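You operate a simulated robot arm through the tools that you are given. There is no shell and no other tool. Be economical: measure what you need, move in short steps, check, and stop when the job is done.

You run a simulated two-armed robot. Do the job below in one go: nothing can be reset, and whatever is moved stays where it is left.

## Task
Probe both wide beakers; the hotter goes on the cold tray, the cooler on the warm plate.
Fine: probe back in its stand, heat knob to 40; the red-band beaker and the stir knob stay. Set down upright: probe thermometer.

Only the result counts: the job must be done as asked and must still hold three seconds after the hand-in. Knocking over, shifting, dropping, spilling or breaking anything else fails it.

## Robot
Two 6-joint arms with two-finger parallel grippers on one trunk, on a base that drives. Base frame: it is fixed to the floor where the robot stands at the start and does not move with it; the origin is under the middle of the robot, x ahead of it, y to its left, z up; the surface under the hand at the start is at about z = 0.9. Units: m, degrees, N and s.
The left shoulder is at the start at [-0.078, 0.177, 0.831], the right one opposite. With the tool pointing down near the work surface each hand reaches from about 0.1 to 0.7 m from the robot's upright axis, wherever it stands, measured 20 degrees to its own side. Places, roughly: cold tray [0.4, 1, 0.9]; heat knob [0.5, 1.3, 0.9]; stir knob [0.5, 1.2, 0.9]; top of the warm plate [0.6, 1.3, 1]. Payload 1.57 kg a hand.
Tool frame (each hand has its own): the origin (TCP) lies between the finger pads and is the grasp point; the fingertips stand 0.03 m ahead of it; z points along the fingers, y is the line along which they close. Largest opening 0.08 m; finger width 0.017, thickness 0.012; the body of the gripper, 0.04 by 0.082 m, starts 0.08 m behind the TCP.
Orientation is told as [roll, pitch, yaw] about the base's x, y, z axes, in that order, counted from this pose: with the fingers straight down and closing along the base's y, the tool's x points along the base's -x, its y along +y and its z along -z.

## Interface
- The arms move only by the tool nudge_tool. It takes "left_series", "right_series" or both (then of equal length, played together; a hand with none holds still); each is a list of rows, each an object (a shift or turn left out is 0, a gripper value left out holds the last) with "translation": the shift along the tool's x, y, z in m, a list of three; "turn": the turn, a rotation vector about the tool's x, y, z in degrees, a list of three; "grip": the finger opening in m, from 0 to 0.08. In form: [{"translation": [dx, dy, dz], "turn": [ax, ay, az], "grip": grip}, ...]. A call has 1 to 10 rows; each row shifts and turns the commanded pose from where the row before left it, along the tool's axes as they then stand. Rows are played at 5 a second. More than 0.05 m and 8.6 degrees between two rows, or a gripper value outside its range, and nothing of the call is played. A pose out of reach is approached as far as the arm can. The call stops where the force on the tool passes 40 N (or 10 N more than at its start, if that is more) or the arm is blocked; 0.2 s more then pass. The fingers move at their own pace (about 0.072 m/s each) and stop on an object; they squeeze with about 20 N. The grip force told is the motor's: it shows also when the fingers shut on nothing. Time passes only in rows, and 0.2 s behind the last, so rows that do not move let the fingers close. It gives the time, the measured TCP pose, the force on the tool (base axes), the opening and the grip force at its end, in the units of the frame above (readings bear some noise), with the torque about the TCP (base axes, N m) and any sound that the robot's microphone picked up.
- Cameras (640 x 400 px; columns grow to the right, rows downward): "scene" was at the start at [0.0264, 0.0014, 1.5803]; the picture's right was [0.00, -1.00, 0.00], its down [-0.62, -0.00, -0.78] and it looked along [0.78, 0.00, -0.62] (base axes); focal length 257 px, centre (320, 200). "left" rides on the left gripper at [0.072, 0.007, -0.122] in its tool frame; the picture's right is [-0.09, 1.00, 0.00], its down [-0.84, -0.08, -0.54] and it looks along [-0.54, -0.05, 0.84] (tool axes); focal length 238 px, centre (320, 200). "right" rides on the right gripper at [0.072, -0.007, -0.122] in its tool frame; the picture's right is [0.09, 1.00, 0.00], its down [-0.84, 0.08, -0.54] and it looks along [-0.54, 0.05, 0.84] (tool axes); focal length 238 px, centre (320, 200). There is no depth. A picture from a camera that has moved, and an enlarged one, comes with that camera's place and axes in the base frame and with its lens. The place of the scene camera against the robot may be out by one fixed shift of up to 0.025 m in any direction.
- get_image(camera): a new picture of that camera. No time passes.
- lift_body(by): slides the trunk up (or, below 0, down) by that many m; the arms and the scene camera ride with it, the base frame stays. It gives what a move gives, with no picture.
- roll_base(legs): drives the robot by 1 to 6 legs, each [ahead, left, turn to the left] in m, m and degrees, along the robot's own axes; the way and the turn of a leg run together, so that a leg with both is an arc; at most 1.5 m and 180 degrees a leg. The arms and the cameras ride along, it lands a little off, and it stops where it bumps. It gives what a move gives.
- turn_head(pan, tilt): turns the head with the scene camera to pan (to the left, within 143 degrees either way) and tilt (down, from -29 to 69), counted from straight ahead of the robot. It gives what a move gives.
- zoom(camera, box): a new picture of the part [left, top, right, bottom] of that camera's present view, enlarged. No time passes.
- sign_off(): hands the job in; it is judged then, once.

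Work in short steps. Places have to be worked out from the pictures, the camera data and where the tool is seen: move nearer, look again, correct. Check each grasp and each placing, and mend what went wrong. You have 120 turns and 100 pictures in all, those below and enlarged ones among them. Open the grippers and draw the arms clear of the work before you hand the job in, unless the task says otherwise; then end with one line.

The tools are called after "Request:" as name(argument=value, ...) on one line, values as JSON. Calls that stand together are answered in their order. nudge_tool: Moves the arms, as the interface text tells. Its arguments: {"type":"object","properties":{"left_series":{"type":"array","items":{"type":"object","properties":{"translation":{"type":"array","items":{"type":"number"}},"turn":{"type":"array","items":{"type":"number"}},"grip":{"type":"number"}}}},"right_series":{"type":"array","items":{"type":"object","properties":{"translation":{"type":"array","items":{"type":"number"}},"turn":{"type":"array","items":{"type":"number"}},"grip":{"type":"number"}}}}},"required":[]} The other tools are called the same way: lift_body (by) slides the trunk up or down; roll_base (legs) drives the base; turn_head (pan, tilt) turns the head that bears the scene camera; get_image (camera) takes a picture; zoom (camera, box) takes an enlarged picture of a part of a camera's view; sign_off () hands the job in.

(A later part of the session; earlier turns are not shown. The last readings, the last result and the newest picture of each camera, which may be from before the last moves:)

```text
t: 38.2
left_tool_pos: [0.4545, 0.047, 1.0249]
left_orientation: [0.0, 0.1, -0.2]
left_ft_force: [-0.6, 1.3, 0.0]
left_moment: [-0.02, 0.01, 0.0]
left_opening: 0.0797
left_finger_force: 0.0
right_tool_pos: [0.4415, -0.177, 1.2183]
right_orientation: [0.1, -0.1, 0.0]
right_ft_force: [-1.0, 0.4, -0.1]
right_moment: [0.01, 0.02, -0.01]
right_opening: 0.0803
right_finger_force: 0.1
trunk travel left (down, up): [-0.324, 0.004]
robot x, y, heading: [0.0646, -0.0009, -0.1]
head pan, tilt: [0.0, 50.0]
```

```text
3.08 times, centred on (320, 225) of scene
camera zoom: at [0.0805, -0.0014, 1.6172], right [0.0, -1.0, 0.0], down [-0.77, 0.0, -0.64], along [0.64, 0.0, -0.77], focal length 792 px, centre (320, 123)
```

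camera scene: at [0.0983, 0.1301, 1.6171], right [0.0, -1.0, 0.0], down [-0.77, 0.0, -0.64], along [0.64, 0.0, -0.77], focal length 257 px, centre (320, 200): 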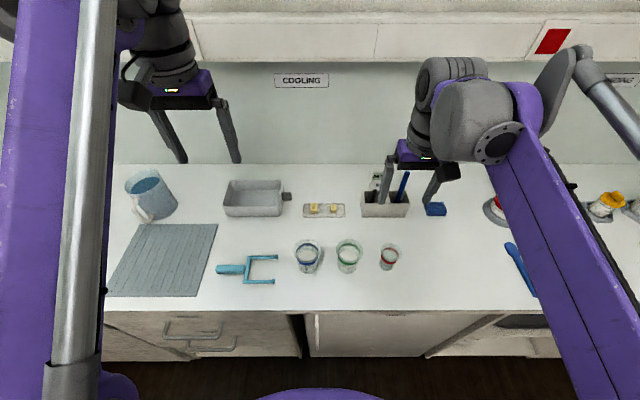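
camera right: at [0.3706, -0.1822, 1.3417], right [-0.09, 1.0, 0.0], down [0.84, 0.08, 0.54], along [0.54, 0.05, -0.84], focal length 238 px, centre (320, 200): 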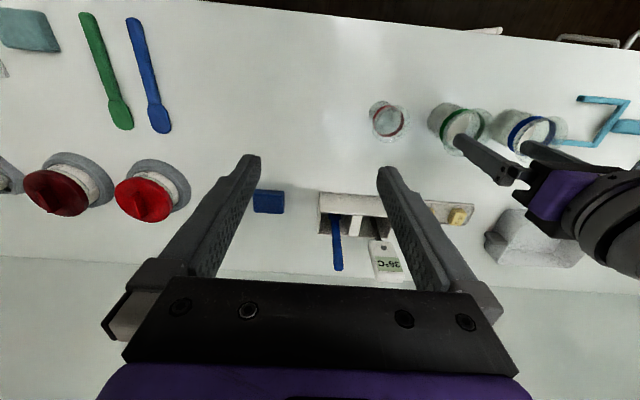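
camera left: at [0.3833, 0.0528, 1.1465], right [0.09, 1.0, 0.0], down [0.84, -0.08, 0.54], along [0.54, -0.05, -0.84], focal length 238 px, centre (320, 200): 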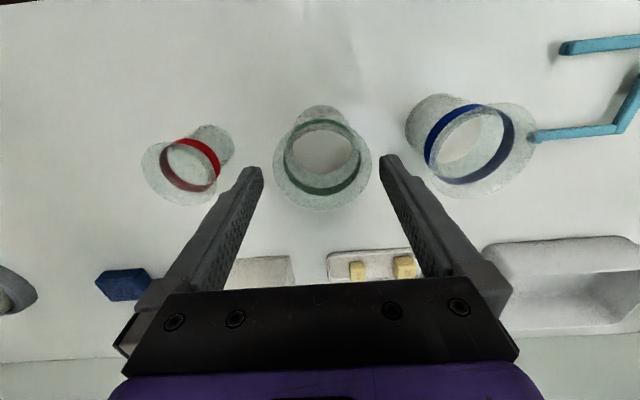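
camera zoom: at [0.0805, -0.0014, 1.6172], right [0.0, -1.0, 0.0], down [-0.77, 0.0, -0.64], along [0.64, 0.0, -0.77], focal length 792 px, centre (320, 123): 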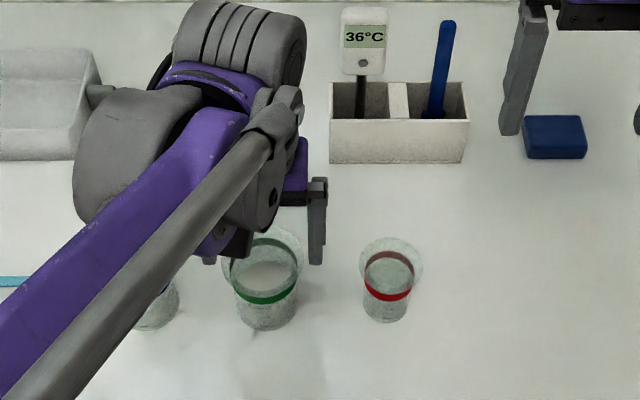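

Rim measures 0.074–0.076: a top grasp leaves only ~2 mm per side. A 45° pitched grasp around the narrower body under the lip is safer. I'll raise, back the base off 0.1, and pitch the left hand.

Request:
nudge_tool(left_series=[{"translation": [0, 0, -0.045]}, {"translation": [0, 0, -0.045]}, {"translation": [0, 0, -0.04]}])

Request:
roll_base(legs=[[-0.12, 0, 0]])

Request:
nudge_tool(left_series=[{"turn": [0, -7.5, 0]}, {"turn": [0, -7.5, 0]}, {"turn": [0, -7.5, 0]}, {"turn": [0, -7.5, 0]}, {"turn": [0, -7.5, 0]}, {"turn": [0, -7.5, 0]}, {}])

Request:
get_image(camera="left")

Request:
get_image(camera="scene")

```text
t: 39.0
left_tool_pos: [0.4545, 0.0466, 1.1569]
left_orientation: [0.0, -0.1, 0.0]
left_ft_force: [1.0, -0.3, 0.1]
left_moment: [-0.03, 0.01, 0.01]
left_opening: 0.08
left_finger_force: 0.0
right_tool_pos: [0.4419, -0.1765, 1.2178]
right_orientation: [0.0, 0.0, 0.0]
right_ft_force: [0.5, 0.0, 0.4]
right_moment: [-0.02, 0.0, -0.02]
right_opening: 0.08
right_finger_force: 0.0
trunk travel left (down, up): [-0.324, 0.004]
robot x, y, heading: [0.0645, -0.0009, -0.0]
head pan, tilt: [0.0, 50.0]
```

```text
t: 40.3
left_tool_pos: [0.3364, 0.0478, 1.1576]
left_orientation: [0.0, 0.1, 0.1]
left_ft_force: [-0.2, -0.2, 0.5]
left_moment: [0.0, -0.03, 0.03]
left_opening: 0.08
left_finger_force: 0.0
right_tool_pos: [0.3251, -0.1757, 1.2184]
right_orientation: [0.1, 0.0, 0.1]
right_ft_force: [0.1, 0.2, 0.9]
right_moment: [-0.03, -0.01, -0.01]
right_opening: 0.08
right_finger_force: 0.0
trunk travel left (down, up): [-0.324, 0.004]
robot x, y, heading: [-0.0528, -0.0036, -0.0]
head pan, tilt: [0.0, 50.0]
```

```text
t: 41.9
left_tool_pos: [0.3356, 0.047, 1.1572]
left_orientation: [0.0, -45.1, 0.1]
left_ft_force: [1.0, -0.3, -0.8]
left_moment: [0.01, 0.01, -0.02]
left_opening: 0.0801
left_finger_force: 0.1
right_tool_pos: [0.3235, -0.1758, 1.2181]
right_orientation: [0.0, 0.0, 0.2]
right_ft_force: [0.7, -0.2, 0.1]
right_moment: [0.0, 0.0, -0.02]
right_opening: 0.0801
right_finger_force: 0.1
trunk travel left (down, up): [-0.324, 0.004]
robot x, y, heading: [-0.0539, 0.0001, 0.0]
head pan, tilt: [0.0, 50.0]
```

```text
65 pictures are left
camera left: at [0.1993, 0.0522, 1.1916], right [0.06, 1.0, 0.07], down [0.21, -0.08, 0.98], along [0.98, -0.05, -0.21], focal length 238 px, centre (320, 200)
```

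left: 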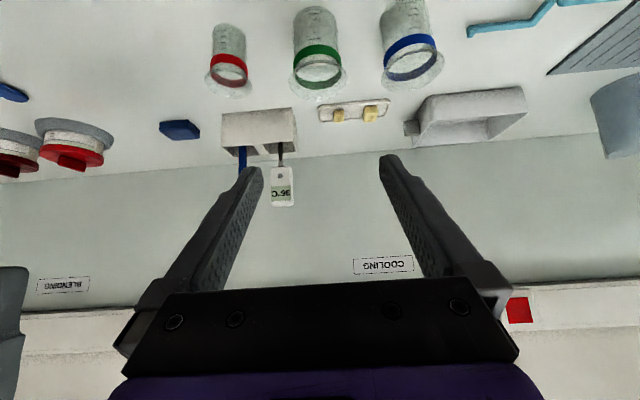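

```text
64 pictures are left
camera scene: at [-0.0377, -0.0017, 1.6172], right [0.0, -1.0, 0.0], down [-0.77, 0.0, -0.64], along [0.64, 0.0, -0.77], focal length 257 px, centre (320, 200)
```

scene: 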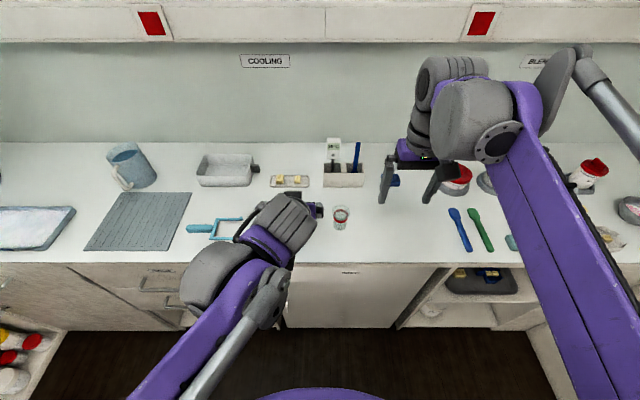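

That gives a good side view (inverted) of the beakers; enlarging for shape.

Request:
zoom(camera="left", box=[190, 0, 450, 160])

```text
2.46 times, centred on (320, 80) of left
camera zoom: at [0.1993, 0.0522, 1.1916], right [0.06, 1.0, 0.07], down [0.21, -0.08, 0.98], along [0.98, -0.05, -0.21], focal length 587 px, centre (320, 495)
```

zoom: 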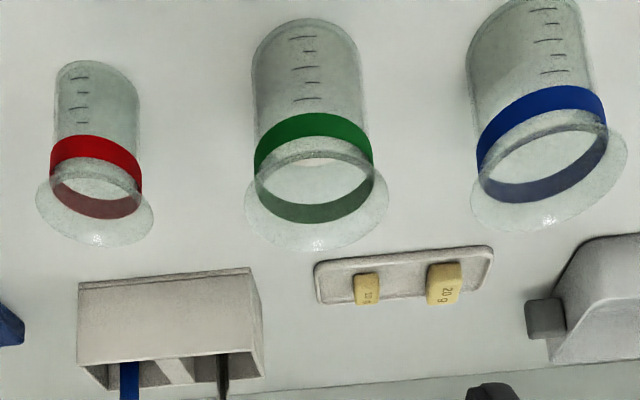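

Body is a straight cylinder ≈0.06 wide under a flared 0.075 lip, rim z≈0.982. Moving to the pre-grasp point on the 45° line to (0.453, 0.048, 0.940).

Request:
nudge_tool(left_series=[{"translation": [0.024, 0, 0.025]}, {"translation": [0.024, 0, 0.025]}, {"translation": [0.023, 0.001, 0.025]}, {}])

Request:
get_image(camera="left")

```text
t: 42.9
left_tool_pos: [0.3395, 0.0476, 1.0548]
left_orientation: [0.0, -45.0, 0.1]
left_ft_force: [0.7, 0.2, 0.6]
left_moment: [-0.03, 0.0, 0.04]
left_opening: 0.08
left_finger_force: 0.0
right_tool_pos: [0.3242, -0.1746, 1.2196]
right_orientation: [0.0, -0.2, 0.1]
right_ft_force: [0.1, -0.1, -0.2]
right_moment: [0.02, 0.06, 0.02]
right_opening: 0.0801
right_finger_force: 0.1
trunk travel left (down, up): [-0.324, 0.004]
robot x, y, heading: [-0.0547, -0.0054, 0.2]
head pan, tilt: [0.0, 50.0]
```

```text
62 pictures are left
camera left: at [0.2023, 0.0536, 1.0894], right [0.06, 1.0, 0.07], down [0.21, -0.08, 0.97], along [0.98, -0.05, -0.21], focal length 238 px, centre (320, 200)
```

left: 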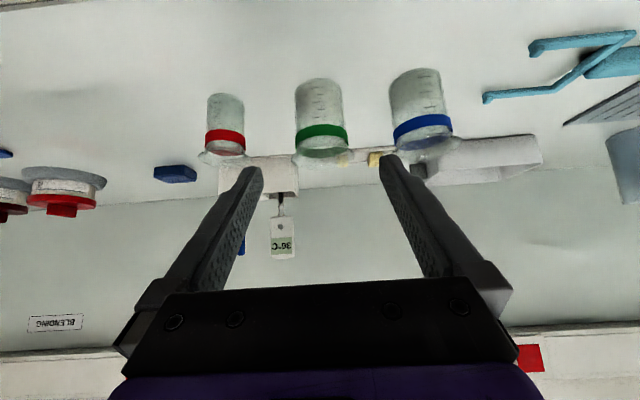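

Aligned with the green body. Advancing along the fingers 0.16 m.

Request:
nudge_tool(left_series=[{"translation": [0, 0, 0.04]}, {"translation": [0, 0, 0.04]}, {"translation": [0, 0, 0.04]}, {}])

Request:
get_image(camera="left")

```text
t: 43.9
left_tool_pos: [0.4207, 0.0485, 0.9673]
left_orientation: [0.0, -45.0, 0.0]
left_ft_force: [0.5, 0.1, -0.7]
left_moment: [0.01, -0.01, 0.02]
left_opening: 0.0799
left_finger_force: 0.1
right_tool_pos: [0.3236, -0.1752, 1.2187]
right_orientation: [-0.1, -0.1, 0.2]
right_ft_force: [0.5, 0.6, 0.1]
right_moment: [0.0, 0.01, 0.02]
right_opening: 0.0798
right_finger_force: 0.0
trunk travel left (down, up): [-0.324, 0.004]
robot x, y, heading: [-0.0548, -0.0043, 0.3]
head pan, tilt: [0.0, 50.0]
```

```text
61 pictures are left
camera left: at [0.2845, 0.0543, 1.0023], right [0.06, 1.0, 0.07], down [0.21, -0.08, 0.98], along [0.98, -0.05, -0.21], focal length 238 px, centre (320, 200)
```

left: 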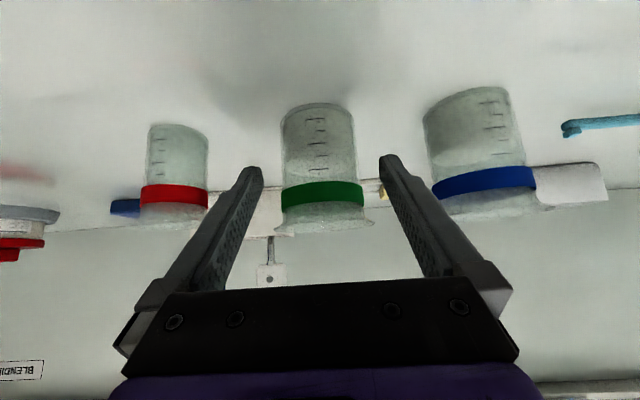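

Centred. Advancing the last 0.043 and closing.

Request:
nudge_tool(left_series=[{"translation": [0, 0, 0.022]}, {"translation": [0, 0, 0.021]}, {}, {"grip": 0.045}, {"grip": 0.045}, {"grip": 0.045}])

Request:
get_image(camera="left")

```text
t: 45.3
left_tool_pos: [0.4538, 0.0488, 0.9368]
left_orientation: [0.0, -45.1, 0.1]
left_ft_force: [0.5, 1.0, -0.5]
left_moment: [-0.04, 0.0, -0.01]
left_opening: 0.0592
left_finger_force: 19.8
right_tool_pos: [0.3226, -0.1756, 1.2194]
right_orientation: [-0.1, 0.0, 0.2]
right_ft_force: [-0.3, -0.2, -0.4]
right_moment: [-0.03, 0.03, 0.0]
right_opening: 0.0802
right_finger_force: 0.1
trunk travel left (down, up): [-0.324, 0.004]
robot x, y, heading: [-0.0539, -0.003, -0.1]
head pan, tilt: [0.0, 50.0]
```

```text
60 pictures are left
camera left: at [0.3167, 0.0536, 0.9718], right [0.06, 1.0, 0.07], down [0.21, -0.08, 0.97], along [0.98, -0.05, -0.21], focal length 238 px, centre (320, 200)
```

left: 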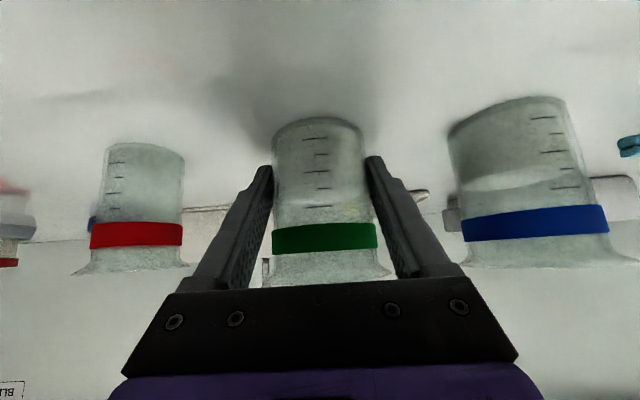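

Grip holds at 0.059. Lifting straight up 0.16 m gently.

Request:
nudge_tool(left_series=[{"translation": [-0.007, 0, -0.007]}, {"translation": [-0.014, 0, -0.014]}, {"translation": [-0.018, 0, -0.018]}, {"translation": [-0.018, 0, -0.018]}, {"translation": [-0.018, 0, -0.018]}, {"translation": [-0.018, 0, -0.018]}, {"translation": [-0.014, 0, -0.014]}, {"translation": [-0.007, 0, -0.007]}, {}])

Request:
get_image(camera="left")

Request:
get_image(camera="scene")

```text
t: 47.3
left_tool_pos: [0.4527, 0.048, 1.1005]
left_orientation: [0.0, -45.0, 0.2]
left_ft_force: [-0.8, -0.2, -1.3]
left_moment: [0.03, 0.0, -0.01]
left_opening: 0.0591
left_finger_force: 20.3
right_tool_pos: [0.3236, -0.1753, 1.2177]
right_orientation: [0.1, 0.0, 0.1]
right_ft_force: [0.0, 0.4, 0.1]
right_moment: [0.02, -0.02, 0.01]
right_opening: 0.0799
right_finger_force: 0.0
trunk travel left (down, up): [-0.324, 0.004]
robot x, y, heading: [-0.0513, -0.0013, 0.3]
head pan, tilt: [0.0, 50.0]
```

```text
59 pictures are left
camera left: at [0.3172, 0.0534, 1.135], right [0.06, 1.0, 0.07], down [0.21, -0.08, 0.97], along [0.98, -0.05, -0.21], focal length 238 px, centre (320, 200)
```

left: 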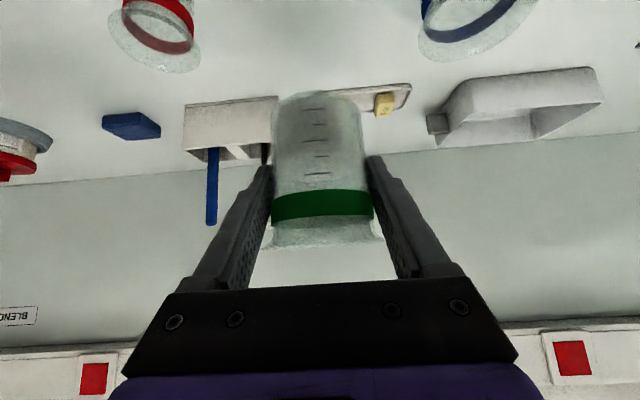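

```text
58 pictures are left
camera scene: at [-0.0379, -0.0014, 1.6171], right [0.0, -1.0, 0.0], down [-0.77, 0.0, -0.64], along [0.64, 0.0, -0.77], focal length 257 px, centre (320, 200)
```

scene: 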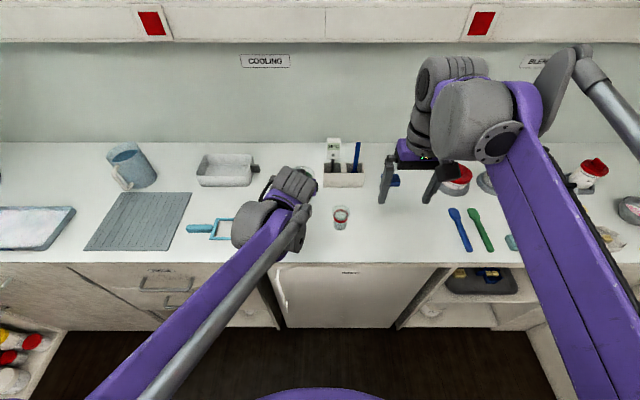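

Green is held upright. Shifting the base left 0.3 and moving the left hand further left, then pitching the right hand for the blue beaker.

Request:
roll_base(legs=[[0, 0.3, 0]])

Request:
nudge_tool(left_series=[{"translation": [0, 0.01, 0]}, {"translation": [0, 0.02, 0]}, {"translation": [0, 0.02, 0]}, {"translation": [0, 0.02, 0]}, {"translation": [0, 0.01, 0]}, {}, {}], right_series=[{"turn": [0, -7.5, 0]}, {"turn": [0, -7.5, 0]}, {"turn": [0, -7.5, 0]}, {"turn": [0, -7.5, 0]}, {"turn": [0, -7.5, 0]}, {"turn": [0, -7.5, 0]}, {}])

Request:
get_image(camera="right")

```text
t: 50.5
left_tool_pos: [0.4539, 0.3435, 1.101]
left_orientation: [0.1, -45.0, -0.1]
left_ft_force: [0.7, 0.4, -1.6]
left_moment: [-0.01, -0.01, -0.03]
left_opening: 0.0592
left_finger_force: 20.4
right_tool_pos: [0.3225, 0.121, 1.2181]
right_orientation: [0.0, -0.1, 0.0]
right_ft_force: [0.8, -0.2, 0.7]
right_moment: [0.02, 0.0, 0.01]
right_opening: 0.0801
right_finger_force: 0.0
trunk travel left (down, up): [-0.324, 0.004]
robot x, y, heading: [-0.0542, 0.2951, 0.0]
head pan, tilt: [0.0, 50.0]
```

```text
t: 52.1
left_tool_pos: [0.456, 0.4254, 1.099]
left_orientation: [-0.1, -45.0, -0.2]
left_ft_force: [1.1, 0.6, -1.8]
left_moment: [-0.01, 0.01, 0.0]
left_opening: 0.0593
left_finger_force: 20.3
right_tool_pos: [0.3236, 0.1211, 1.2187]
right_orientation: [0.0, -45.1, 0.0]
right_ft_force: [-0.3, -0.5, 0.4]
right_moment: [-0.01, 0.0, 0.0]
right_opening: 0.0798
right_finger_force: 0.2
trunk travel left (down, up): [-0.324, 0.004]
robot x, y, heading: [-0.0522, 0.2932, 0.0]
head pan, tilt: [0.0, 50.0]
```

```text
57 pictures are left
camera right: at [0.1874, 0.1153, 1.255], right [-0.06, 1.0, -0.07], down [0.21, 0.08, 0.98], along [0.98, 0.05, -0.21], focal length 238 px, centre (320, 200)
```

right: 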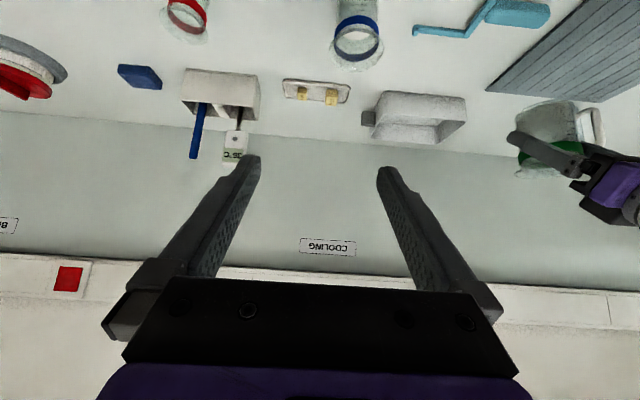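

Right hand to the blue pre-grasp point (0.34, 0.162, 1.053).

Request:
nudge_tool(right_series=[{"translation": [0.0211, 0.0082, 0.0258]}, {"translation": [0.0211, 0.0082, 0.0258]}, {"translation": [0.0211, 0.0082, 0.0258]}, {"translation": [0.0211, 0.0082, 0.0258]}, {"translation": [0.0211, 0.0082, 0.0258]}, {}])

Request:
get_image(camera="right")

```text
t: 53.5
left_tool_pos: [0.4548, 0.4247, 1.0994]
left_orientation: [0.0, -45.0, 0.0]
left_ft_force: [-0.2, 0.0, -1.4]
left_moment: [-0.02, -0.01, -0.02]
left_opening: 0.0592
left_finger_force: 19.9
right_tool_pos: [0.3384, 0.1615, 1.0532]
right_orientation: [0.1, -45.1, 0.0]
right_ft_force: [-0.3, -0.4, 0.0]
right_moment: [-0.01, -0.03, -0.01]
right_opening: 0.08
right_finger_force: 0.1
trunk travel left (down, up): [-0.324, 0.004]
robot x, y, heading: [-0.0491, 0.2948, 0.0]
head pan, tilt: [0.0, 50.0]
```

```text
56 pictures are left
camera right: at [0.2033, 0.1561, 1.0892], right [-0.06, 1.0, -0.07], down [0.21, 0.08, 0.98], along [0.98, 0.05, -0.21], focal length 238 px, centre (320, 200)
```

right: 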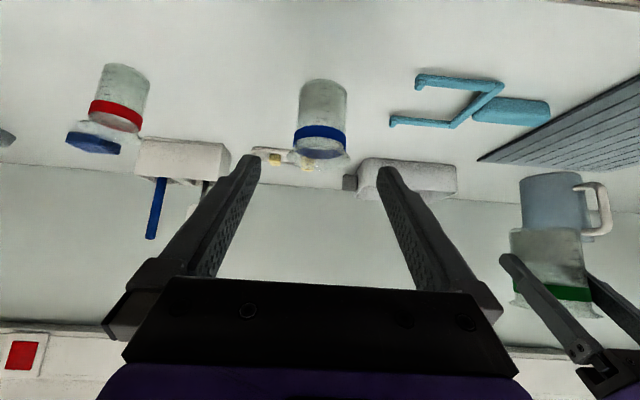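

Aligned (≈2 mm to the right in view). Advancing 0.12 with that correction.

Request:
nudge_tool(right_series=[{"translation": [0, 0.0015, 0.04]}, {"translation": [0, 0, 0.04]}, {"translation": [0, 0, 0.04]}, {}])

Request:
get_image(camera="right")

```text
t: 54.5
left_tool_pos: [0.4553, 0.425, 1.1]
left_orientation: [0.0, -45.0, -0.1]
left_ft_force: [-0.6, 0.0, -1.2]
left_moment: [0.0, 0.02, -0.01]
left_opening: 0.0592
left_finger_force: 20.3
right_tool_pos: [0.4271, 0.1615, 0.9659]
right_orientation: [0.0, -45.1, -0.1]
right_ft_force: [-0.4, -1.0, 0.0]
right_moment: [-0.03, -0.01, 0.0]
right_opening: 0.0799
right_finger_force: 0.2
trunk travel left (down, up): [-0.324, 0.004]
robot x, y, heading: [-0.0512, 0.294, -0.1]
head pan, tilt: [0.0, 50.0]
```

```text
55 pictures are left
camera right: at [0.2899, 0.1563, 1.0027], right [-0.06, 1.0, -0.07], down [0.21, 0.08, 0.98], along [0.98, 0.05, -0.21], focal length 238 px, centre (320, 200)
```

right: 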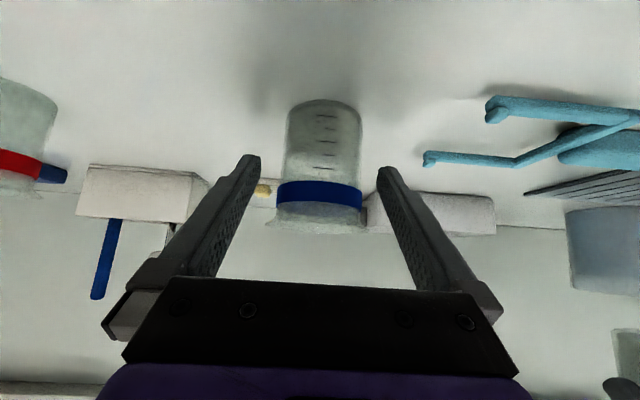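

Centred. Advancing 0.038 more and closing.

Request:
nudge_tool(right_series=[{"translation": [0, 0.0005, 0.02]}, {"translation": [0, 0, 0.018]}, {}, {"grip": 0.045}, {"grip": 0.045}, {"grip": 0.045}])

Request:
get_image(camera="right")

```text
t: 55.9
left_tool_pos: [0.4547, 0.4244, 1.101]
left_orientation: [0.1, -44.9, -0.1]
left_ft_force: [0.4, 0.3, -1.1]
left_moment: [0.01, 0.02, 0.01]
left_opening: 0.0593
left_finger_force: 20.0
right_tool_pos: [0.4527, 0.1618, 0.9409]
right_orientation: [0.1, -45.1, -0.1]
right_ft_force: [-0.5, -0.7, 0.2]
right_moment: [0.02, -0.03, -0.02]
right_opening: 0.0592
right_finger_force: 19.7
trunk travel left (down, up): [-0.324, 0.004]
robot x, y, heading: [-0.0552, 0.2948, -0.2]
head pan, tilt: [0.0, 50.0]
```

```text
54 pictures are left
camera right: at [0.3163, 0.1571, 0.977], right [-0.06, 1.0, -0.07], down [0.21, 0.08, 0.98], along [0.98, 0.05, -0.21], focal length 238 px, centre (320, 200)
```

right: 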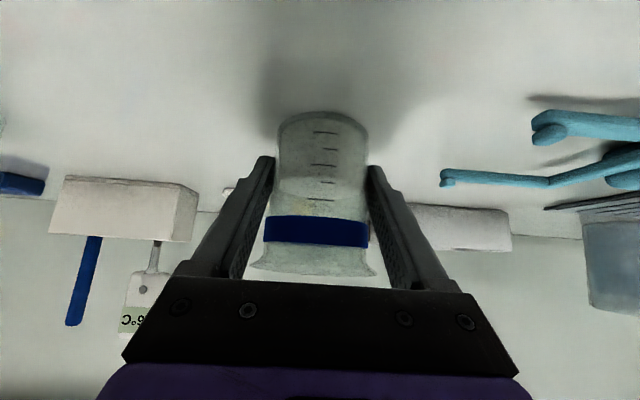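

Blue gripped (0.059, 20 N). Lifting straight up 0.15 m.

Request:
nudge_tool(right_series=[{"translation": [-0.007, 0, -0.007]}, {"translation": [-0.014, 0, -0.014]}, {"translation": [-0.018, 0, -0.018]}, {"translation": [-0.018, 0, -0.018]}, {"translation": [-0.018, 0, -0.018]}, {"translation": [-0.018, 0, -0.018]}, {"translation": [-0.014, 0, -0.014]}, {"translation": [-0.007, 0, -0.007]}, {}])

Request:
turn_head(pan=30, tilt=42)

Request:
get_image(camera="scene")

Request:
get_image(camera="right")

```text
t: 57.9
left_tool_pos: [0.4546, 0.4257, 1.0997]
left_orientation: [0.0, -45.1, -0.1]
left_ft_force: [-1.1, -0.1, -1.4]
left_moment: [-0.01, 0.02, 0.0]
left_opening: 0.0593
left_finger_force: 20.2
right_tool_pos: [0.4525, 0.1639, 1.1022]
right_orientation: [-0.1, -45.0, -0.1]
right_ft_force: [-0.2, -0.2, -0.8]
right_moment: [0.01, -0.05, -0.01]
right_opening: 0.059
right_finger_force: 19.9
trunk travel left (down, up): [-0.324, 0.004]
robot x, y, heading: [-0.0526, 0.2943, 0.1]
head pan, tilt: [0.0, 50.0]
```

```text
t: 58.8
left_tool_pos: [0.454, 0.424, 1.0988]
left_orientation: [0.0, -45.0, -0.1]
left_ft_force: [-0.6, -0.2, -1.1]
left_moment: [-0.03, -0.01, 0.01]
left_opening: 0.0594
left_finger_force: 20.8
right_tool_pos: [0.4526, 0.1633, 1.1024]
right_orientation: [0.0, -44.9, -0.1]
right_ft_force: [0.8, -0.4, -0.8]
right_moment: [0.02, -0.01, 0.01]
right_opening: 0.0591
right_finger_force: 19.7
trunk travel left (down, up): [-0.324, 0.004]
robot x, y, heading: [-0.0527, 0.2966, -0.1]
head pan, tilt: [30.0, 42.0]
```

```text
53 pictures are left
camera scene: at [-0.0424, 0.3381, 1.6284], right [0.5, -0.87, 0.0], down [-0.58, -0.33, -0.74], along [0.64, 0.37, -0.67], focal length 257 px, centre (320, 200)
```

scene: 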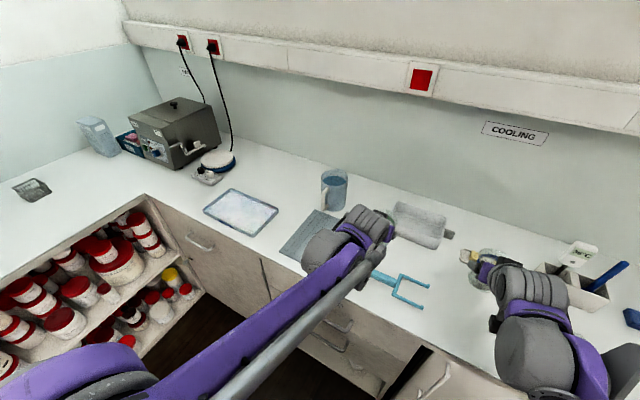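

```text
52 pictures are left
camera right: at [0.3154, 0.1579, 1.1386], right [-0.06, 1.0, -0.07], down [0.21, 0.08, 0.98], along [0.98, 0.05, -0.21], focal length 238 px, centre (320, 200)
```

right: 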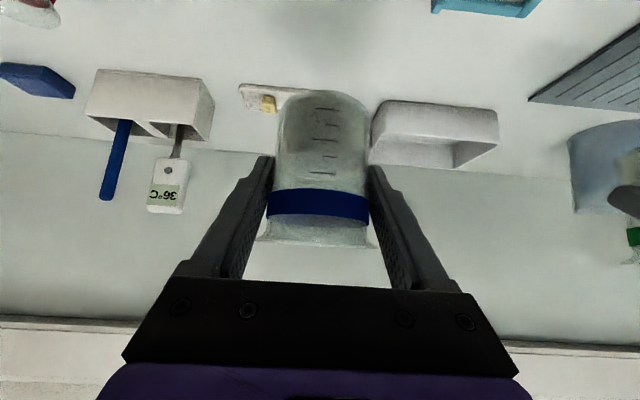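

Both held upright. Driving left 0.7 m to near y≈1.0.

Request:
roll_base(legs=[[0, 0.7, 0]])

Request:
get_image(camera="scene")

Request:
get_image(camera="left")

Request:
get_image(camera="right")

```text
t: 65.5
left_tool_pos: [0.4469, 1.1393, 1.099]
left_orientation: [0.1, -45.0, 0.9]
left_ft_force: [0.2, 0.1, -1.7]
left_moment: [0.01, 0.0, 0.02]
left_opening: 0.0592
left_finger_force: 19.6
right_tool_pos: [0.4493, 0.8774, 1.1022]
right_orientation: [-0.1, -44.9, 0.9]
right_ft_force: [0.1, -0.1, -1.4]
right_moment: [0.02, 0.02, 0.03]
right_opening: 0.0596
right_finger_force: 20.4
trunk travel left (down, up): [-0.324, 0.004]
robot x, y, heading: [-0.0612, 1.0026, 1.1]
head pan, tilt: [30.0, 42.0]
```

```text
51 pictures are left
camera scene: at [-0.048, 1.0444, 1.6284], right [0.51, -0.86, 0.0], down [-0.57, -0.34, -0.74], along [0.64, 0.38, -0.67], focal length 257 px, centre (320, 200)
```

scene: 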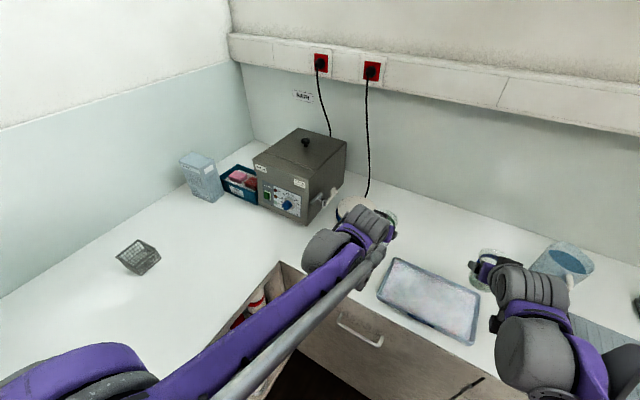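

```text
50 pictures are left
camera left: at [0.3108, 1.1423, 1.1349], right [0.05, 1.0, 0.07], down [0.21, -0.07, 0.97], along [0.98, -0.04, -0.21], focal length 238 px, centre (320, 200)
```

left: 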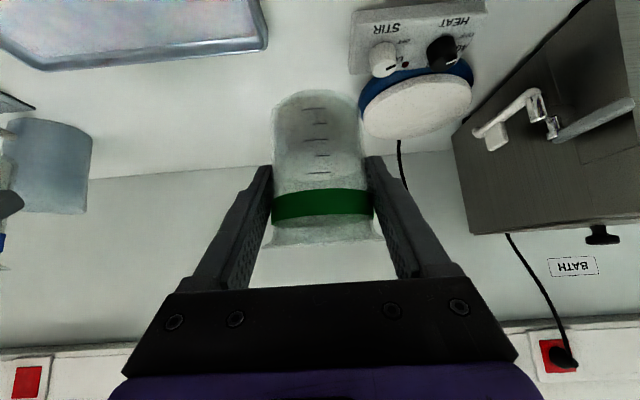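

```text
49 pictures are left
camera right: at [0.3128, 0.8697, 1.1386], right [-0.08, 0.99, -0.07], down [0.21, 0.08, 0.98], along [0.98, 0.06, -0.21], focal length 238 px, centre (320, 200)
```

right: 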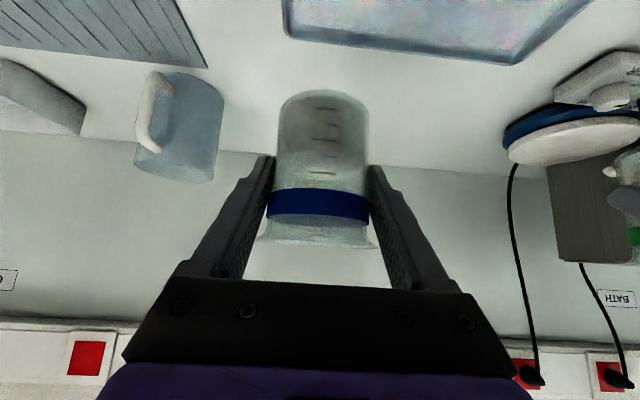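

Tray spans x≈0.38–0.527, y≈0.834–1.09. Moving the blue beaker to (0.452, 0.955) and lowering to just above the tray.

Request:
nudge_tool(right_series=[{"translation": [0, 0.013, 0]}, {"translation": [-0.001, 0.026, 0]}, {"translation": [-0.001, 0.026, 0]}, {"translation": [0, 0.013, 0]}, {"translation": [0.015, 0, 0.015]}, {"translation": [0.02, 0, 0.02]}, {"translation": [0.02, 0, 0.02]}, {"translation": [0.02, 0, 0.02]}, {"translation": [0.01, 0, 0.01]}, {}])

Request:
get_image(camera="right")

Request:
get_image(camera="left")

```text
t: 67.7
left_tool_pos: [0.4458, 1.1381, 1.1003]
left_orientation: [-0.1, -44.9, 0.8]
left_ft_force: [-0.1, 0.5, -2.2]
left_moment: [0.02, 0.04, -0.04]
left_opening: 0.0592
left_finger_force: 20.0
right_tool_pos: [0.4505, 0.9543, 0.9816]
right_orientation: [0.0, -45.1, 0.9]
right_ft_force: [-0.3, -0.4, -0.4]
right_moment: [-0.05, 0.03, 0.02]
right_opening: 0.0591
right_finger_force: 19.9
trunk travel left (down, up): [-0.324, 0.004]
robot x, y, heading: [-0.058, 1.0033, 0.8]
head pan, tilt: [30.0, 42.0]
```

```text
48 pictures are left
camera right: at [0.3132, 0.9473, 1.0184], right [-0.08, 0.99, -0.07], down [0.21, 0.08, 0.98], along [0.98, 0.06, -0.21], focal length 238 px, centre (320, 200)
```

right: 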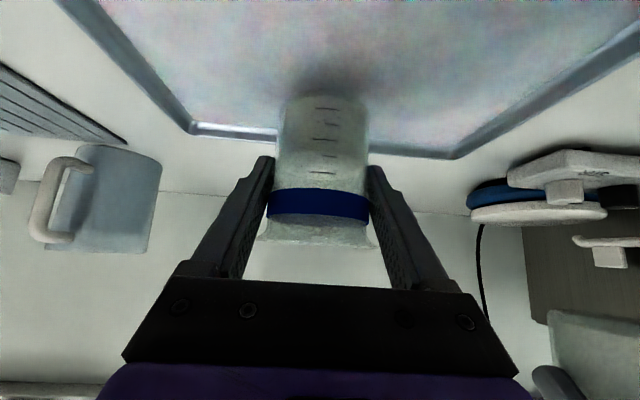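

```text
47 pictures are left
camera left: at [0.3106, 1.1423, 1.1349], right [0.05, 1.0, 0.07], down [0.21, -0.07, 0.97], along [0.98, -0.04, -0.21], focal length 238 px, centre (320, 200)
```

left: 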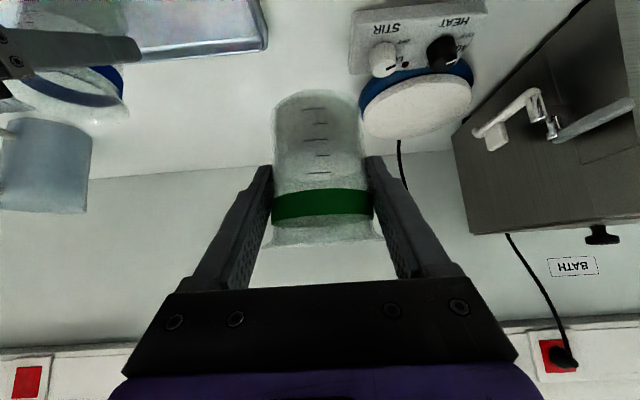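

Well inside the tray. Lowering 0.024, then small steps to feel contact.

Request:
nudge_tool(right_series=[{"translation": [0.008, 0, 0.008]}, {"translation": [0.006, 0, 0.006]}, {"translation": [0.003, 0, 0.003]}, {}])

Request:
get_image(camera="right")

```text
t: 68.7
left_tool_pos: [0.4486, 1.1389, 1.0996]
left_orientation: [0.0, -45.0, 0.8]
left_ft_force: [-0.1, -0.8, -1.3]
left_moment: [0.04, -0.01, 0.0]
left_opening: 0.0593
left_finger_force: 20.0
right_tool_pos: [0.4509, 0.9546, 0.9581]
right_orientation: [0.0, -45.0, 0.9]
right_ft_force: [0.5, -0.1, -0.1]
right_moment: [-0.08, -0.01, -0.02]
right_opening: 0.0592
right_finger_force: 20.0
trunk travel left (down, up): [-0.324, 0.004]
robot x, y, heading: [-0.0606, 1.0037, 0.9]
head pan, tilt: [30.0, 42.0]
```

```text
46 pictures are left
camera right: at [0.3136, 0.9472, 0.995], right [-0.08, 0.99, -0.07], down [0.21, 0.08, 0.97], along [0.98, 0.06, -0.21], focal length 238 px, centre (320, 200)
```

right: 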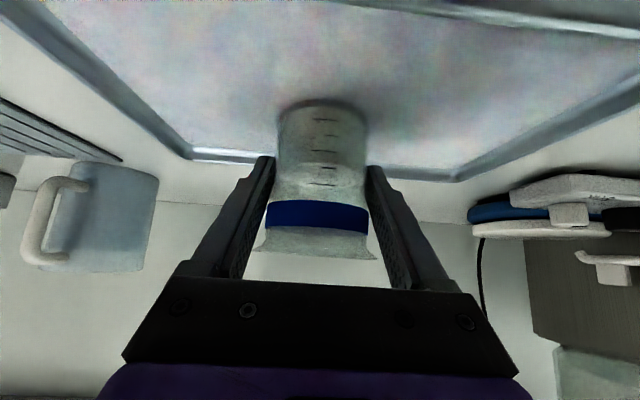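

The beaker sits differently in the grip than at pickup (band row moved), suggesting it is now touching the tray. Enlarging to check.

Request:
zoom(camera="right", box=[230, 80, 410, 270])

Request:
zoom(camera="left", box=[230, 70, 410, 260])

Request:
zoom(camera="scene", box=[320, 190, 600, 370])

```text
2.11 times, centred on (320, 175) of right
camera zoom: at [0.3136, 0.9472, 0.995], right [-0.08, 0.99, -0.07], down [0.21, 0.08, 0.97], along [0.98, 0.06, -0.21], focal length 502 px, centre (320, 253)
```

zoom: 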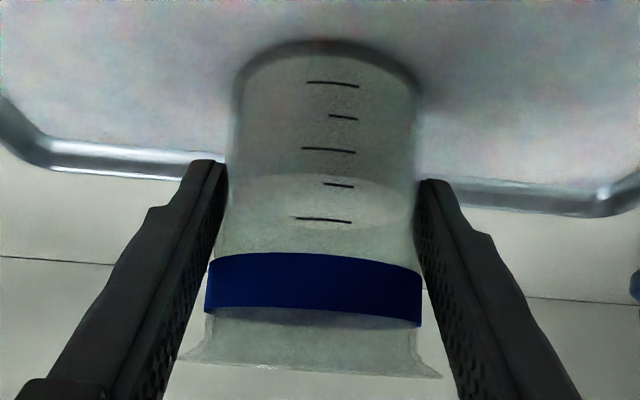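

```text
2.11 times, centred on (320, 165) of left
camera zoom: at [0.3108, 1.1423, 1.1349], right [0.05, 1.0, 0.07], down [0.21, -0.07, 0.97], along [0.98, -0.04, -0.21], focal length 502 px, centre (320, 274)
```

zoom: 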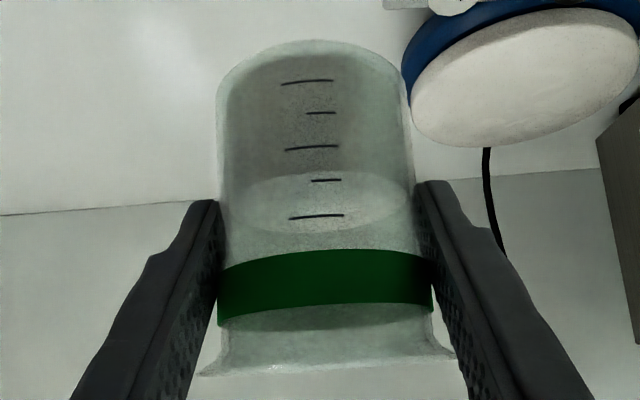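

```text
2.22 times, centred on (460, 280) of scene
camera zoom: at [-0.0479, 1.0444, 1.6284], right [0.51, -0.86, 0.0], down [-0.57, -0.34, -0.74], along [0.64, 0.38, -0.67], focal length 572 px, centre (9, 22)
```

zoom: 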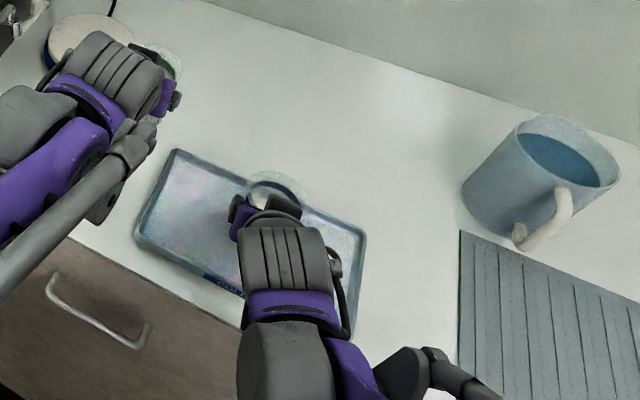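

Force went from about −1.2 N to ≈0 and the beaker shifted up in the grip: it is on the tray floor (~0.911). One more 2 mm step, then compare.

Request:
nudge_tool(right_series=[{"translation": [0.0015, 0, 0.0015]}, {}])

Request:
zoom(camera="right", box=[230, 80, 410, 270])

```text
t: 69.3
left_tool_pos: [0.4468, 1.1385, 1.0998]
left_orientation: [0.0, -45.0, 0.9]
left_ft_force: [0.6, 0.5, -1.0]
left_moment: [-0.01, 0.02, 0.03]
left_opening: 0.0595
left_finger_force: 19.5
right_tool_pos: [0.4504, 0.9554, 0.9564]
right_orientation: [0.0, -45.1, 0.9]
right_ft_force: [0.1, 0.1, -0.3]
right_moment: [0.06, -0.01, 0.01]
right_opening: 0.0591
right_finger_force: 19.9
trunk travel left (down, up): [-0.324, 0.004]
robot x, y, heading: [-0.0631, 1.0037, 0.8]
head pan, tilt: [30.0, 42.0]
```

```text
2.11 times, centred on (320, 175) of right
camera zoom: at [0.3134, 0.9476, 0.9933], right [-0.08, 0.99, -0.07], down [0.21, 0.08, 0.97], along [0.98, 0.06, -0.21], focal length 502 px, centre (320, 253)
```

zoom: 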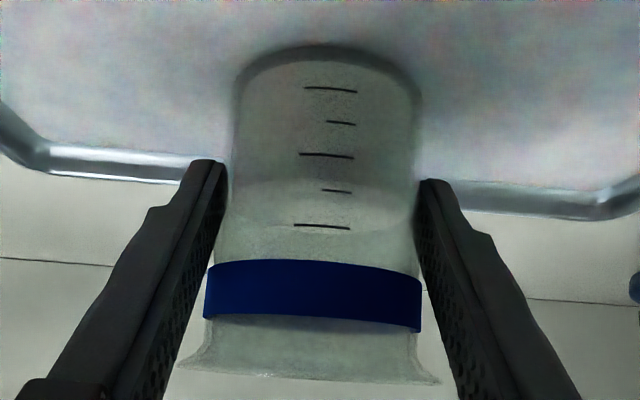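

The beaker moved up relative to the fingers, so it rests on the tray. Opening gently.

Request:
nudge_tool(right_series=[{"grip": 0.062}, {"grip": 0.068}, {"grip": 0.08}, {}, {}])

Request:
get_image(camera="right")

```text
t: 70.5
left_tool_pos: [0.4464, 1.1391, 1.0992]
left_orientation: [0.0, -45.0, 0.8]
left_ft_force: [0.5, 0.5, -2.0]
left_moment: [-0.06, 0.04, -0.01]
left_opening: 0.0592
left_finger_force: 19.9
right_tool_pos: [0.4499, 0.9551, 0.9565]
right_orientation: [0.0, -45.0, 0.9]
right_ft_force: [-0.6, 0.4, -0.6]
right_moment: [0.01, 0.01, 0.01]
right_opening: 0.0803
right_finger_force: 0.0
trunk travel left (down, up): [-0.324, 0.004]
robot x, y, heading: [-0.0577, 1.0, 1.2]
head pan, tilt: [30.0, 42.0]
```

```text
41 pictures are left
camera right: at [0.3134, 0.9475, 0.9935], right [-0.08, 0.99, -0.07], down [0.21, 0.08, 0.98], along [0.98, 0.06, -0.21], focal length 238 px, centre (320, 200)
```

right: 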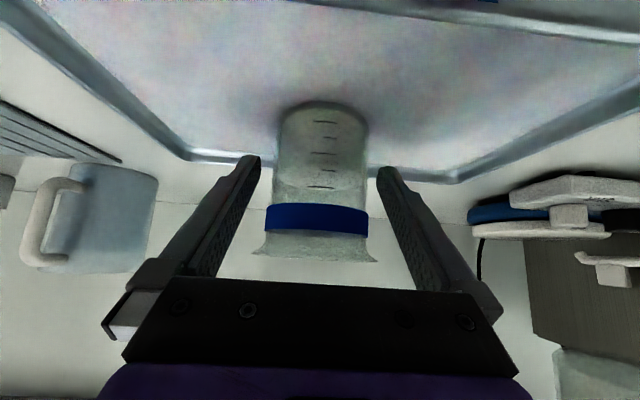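

Blue stands on the tray. Backing the right hand out along its axis.

Request:
nudge_tool(right_series=[{"translation": [0, 0, -0.02]}, {"translation": [0, 0, -0.04]}, {"translation": [0, 0, -0.04]}, {"translation": [0, 0, -0.04]}, {"translation": [-0.02, -0.02, -0.03]}, {"translation": [-0.02, -0.02, -0.03]}])

Request:
get_image(camera="right")

```text
t: 71.9
left_tool_pos: [0.4461, 1.1391, 1.0995]
left_orientation: [0.0, -45.0, 0.8]
left_ft_force: [-0.1, 0.2, -1.3]
left_moment: [0.01, 0.04, 0.0]
left_opening: 0.059
left_finger_force: 19.5
right_tool_pos: [0.3371, 0.9123, 1.1241]
right_orientation: [0.0, -45.1, 0.8]
right_ft_force: [0.2, 0.3, -0.5]
right_moment: [0.01, 0.02, -0.04]
right_opening: 0.0804
right_finger_force: 0.0
trunk travel left (down, up): [-0.324, 0.004]
robot x, y, heading: [-0.0586, 0.9967, 0.8]
head pan, tilt: [30.0, 42.0]
```

```text
40 pictures are left
camera right: at [0.2009, 0.9049, 1.1618], right [-0.08, 0.99, -0.06], down [0.21, 0.08, 0.98], along [0.98, 0.06, -0.21], focal length 238 px, centre (320, 200)
```

right: 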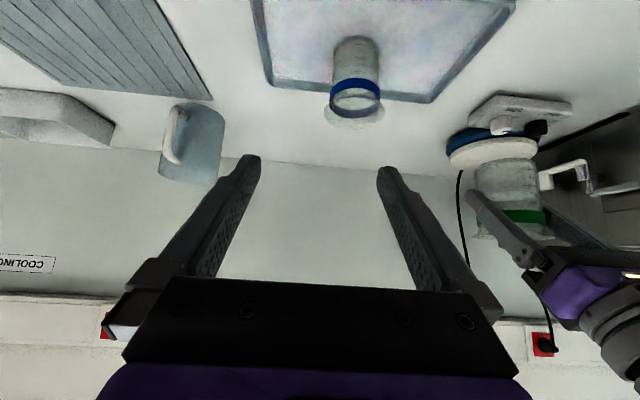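

Blue is placed. Examining the stirrer plate and its knobs from the left camera before moving on.

Request:
zoom(camera="left", box=[340, 0, 500, 140])

```text
2.86 times, centred on (420, 70) of left
camera zoom: at [0.31, 1.1421, 1.1351], right [0.05, 1.0, 0.07], down [0.21, -0.07, 0.98], along [0.98, -0.04, -0.21], focal length 681 px, centre (34, 571)
```

zoom: 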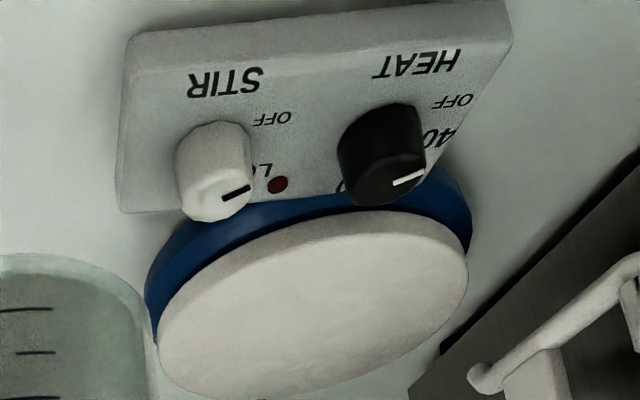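

Plate centre ≈(0.60, 1.267), top z≈0.957, diameter ≈0.14; heat knob ≈(0.527, 1.27). Driving 0.07 ahead for reach.

Request:
roll_base(legs=[[0.07, 0, -0.9]])

Request:
nudge_tool(left_series=[{"translation": [0, 0.015, 0]}, {"translation": [0, 0.03, 0]}, {"translation": [0, 0.03, 0]}, {"translation": [0, 0.03, 0]}, {"translation": [0, 0.015, 0]}, {}])

Request:
get_image(camera="left")

```text
t: 72.9
left_tool_pos: [0.5184, 1.1304, 1.0994]
left_orientation: [0.0, -45.0, -0.2]
left_ft_force: [-0.7, -0.4, -0.6]
left_moment: [0.01, -0.01, -0.01]
left_opening: 0.059
left_finger_force: 20.1
right_tool_pos: [0.4063, 0.9078, 1.1232]
right_orientation: [0.0, -45.0, 0.0]
right_ft_force: [-0.5, 0.2, -0.3]
right_moment: [0.0, 0.0, -0.04]
right_opening: 0.0801
right_finger_force: 0.1
trunk travel left (down, up): [-0.324, 0.004]
robot x, y, heading: [0.0147, 1.0, -0.1]
head pan, tilt: [30.0, 42.0]
```

```text
t: 74.3
left_tool_pos: [0.5195, 1.2506, 1.0983]
left_orientation: [0.0, -45.0, -0.1]
left_ft_force: [-0.2, 0.9, -1.5]
left_moment: [0.01, 0.01, 0.01]
left_opening: 0.0593
left_finger_force: 20.1
right_tool_pos: [0.4057, 0.9067, 1.1258]
right_orientation: [0.1, -45.0, 0.0]
right_ft_force: [-0.7, -0.5, 0.3]
right_moment: [0.02, -0.01, 0.03]
right_opening: 0.08
right_finger_force: 0.0
trunk travel left (down, up): [-0.324, 0.004]
robot x, y, heading: [0.015, 1.0016, -0.1]
head pan, tilt: [30.0, 42.0]
```

```text
38 pictures are left
camera left: at [0.3823, 1.2555, 1.1333], right [0.07, 1.0, 0.07], down [0.21, -0.08, 0.97], along [0.98, -0.05, -0.21], focal length 238 px, centre (320, 200)
```

left: 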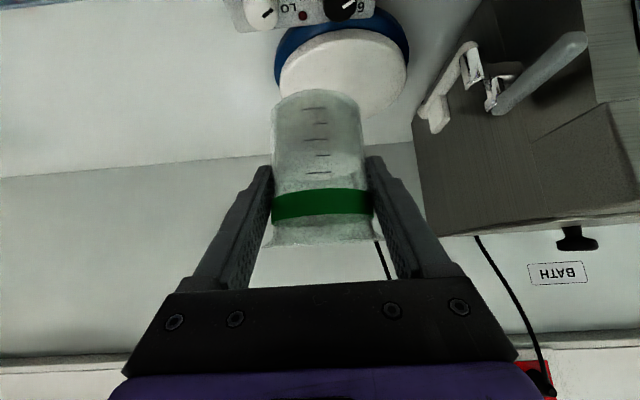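

Latest view puts the plate centre near (0.585, 1.278), top z 0.957–0.973. Moving over it and looking again.

Request:
nudge_tool(left_series=[{"translation": [-0.008, 0.005, 0.008]}, {"translation": [-0.015, 0.01, 0.015]}, {"translation": [-0.015, 0.01, 0.015]}, {"translation": [-0.006, 0.002, 0.006]}, {}])

Request:
get_image(camera="left")

Request:
turn_head(pan=35, tilt=50)

Request:
get_image(camera="scene")

```text
t: 75.5
left_tool_pos: [0.5816, 1.2777, 1.0992]
left_orientation: [0.1, -45.0, -0.2]
left_ft_force: [-0.1, -0.4, -1.6]
left_moment: [0.02, 0.02, 0.01]
left_opening: 0.0592
left_finger_force: 19.8
right_tool_pos: [0.4064, 0.9077, 1.1243]
right_orientation: [-0.1, -45.0, 0.0]
right_ft_force: [-0.6, 0.3, -0.1]
right_moment: [-0.01, 0.0, 0.03]
right_opening: 0.0803
right_finger_force: 0.1
trunk travel left (down, up): [-0.324, 0.004]
robot x, y, heading: [0.0121, 1.0028, -0.2]
head pan, tilt: [30.0, 42.0]
```

```text
37 pictures are left
camera left: at [0.4447, 1.2832, 1.1346], right [0.07, 1.0, 0.07], down [0.21, -0.08, 0.97], along [0.98, -0.05, -0.21], focal length 238 px, centre (320, 200)
```

left: 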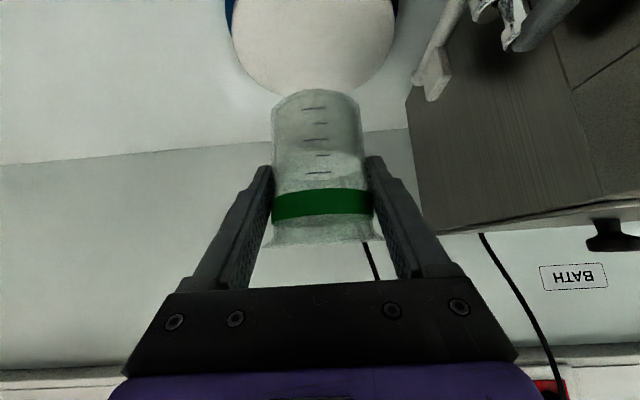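

```text
t: 76.2
left_tool_pos: [0.5803, 1.2782, 1.0991]
left_orientation: [0.0, -45.1, 0.0]
left_ft_force: [-0.6, -0.8, -1.6]
left_moment: [0.02, 0.01, 0.01]
left_opening: 0.0592
left_finger_force: 19.8
right_tool_pos: [0.4066, 0.9073, 1.1255]
right_orientation: [0.0, -45.0, 0.0]
right_ft_force: [0.9, -0.1, 0.9]
right_moment: [0.03, -0.01, 0.0]
right_opening: 0.0799
right_finger_force: 0.0
trunk travel left (down, up): [-0.324, 0.004]
robot x, y, heading: [0.0134, 1.0055, 0.0]
head pan, tilt: [35.0, 50.0]
```

```text
36 pictures are left
camera scene: at [0.0129, 1.0469, 1.6172], right [0.57, -0.82, 0.0], down [-0.63, -0.44, -0.64], along [0.53, 0.37, -0.77], focal length 257 px, centre (320, 200)
```

scene: 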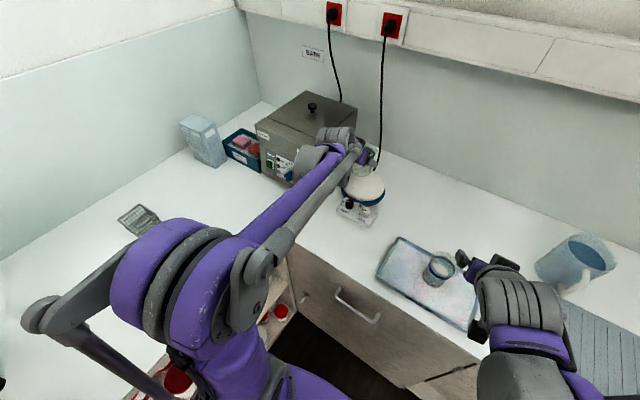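

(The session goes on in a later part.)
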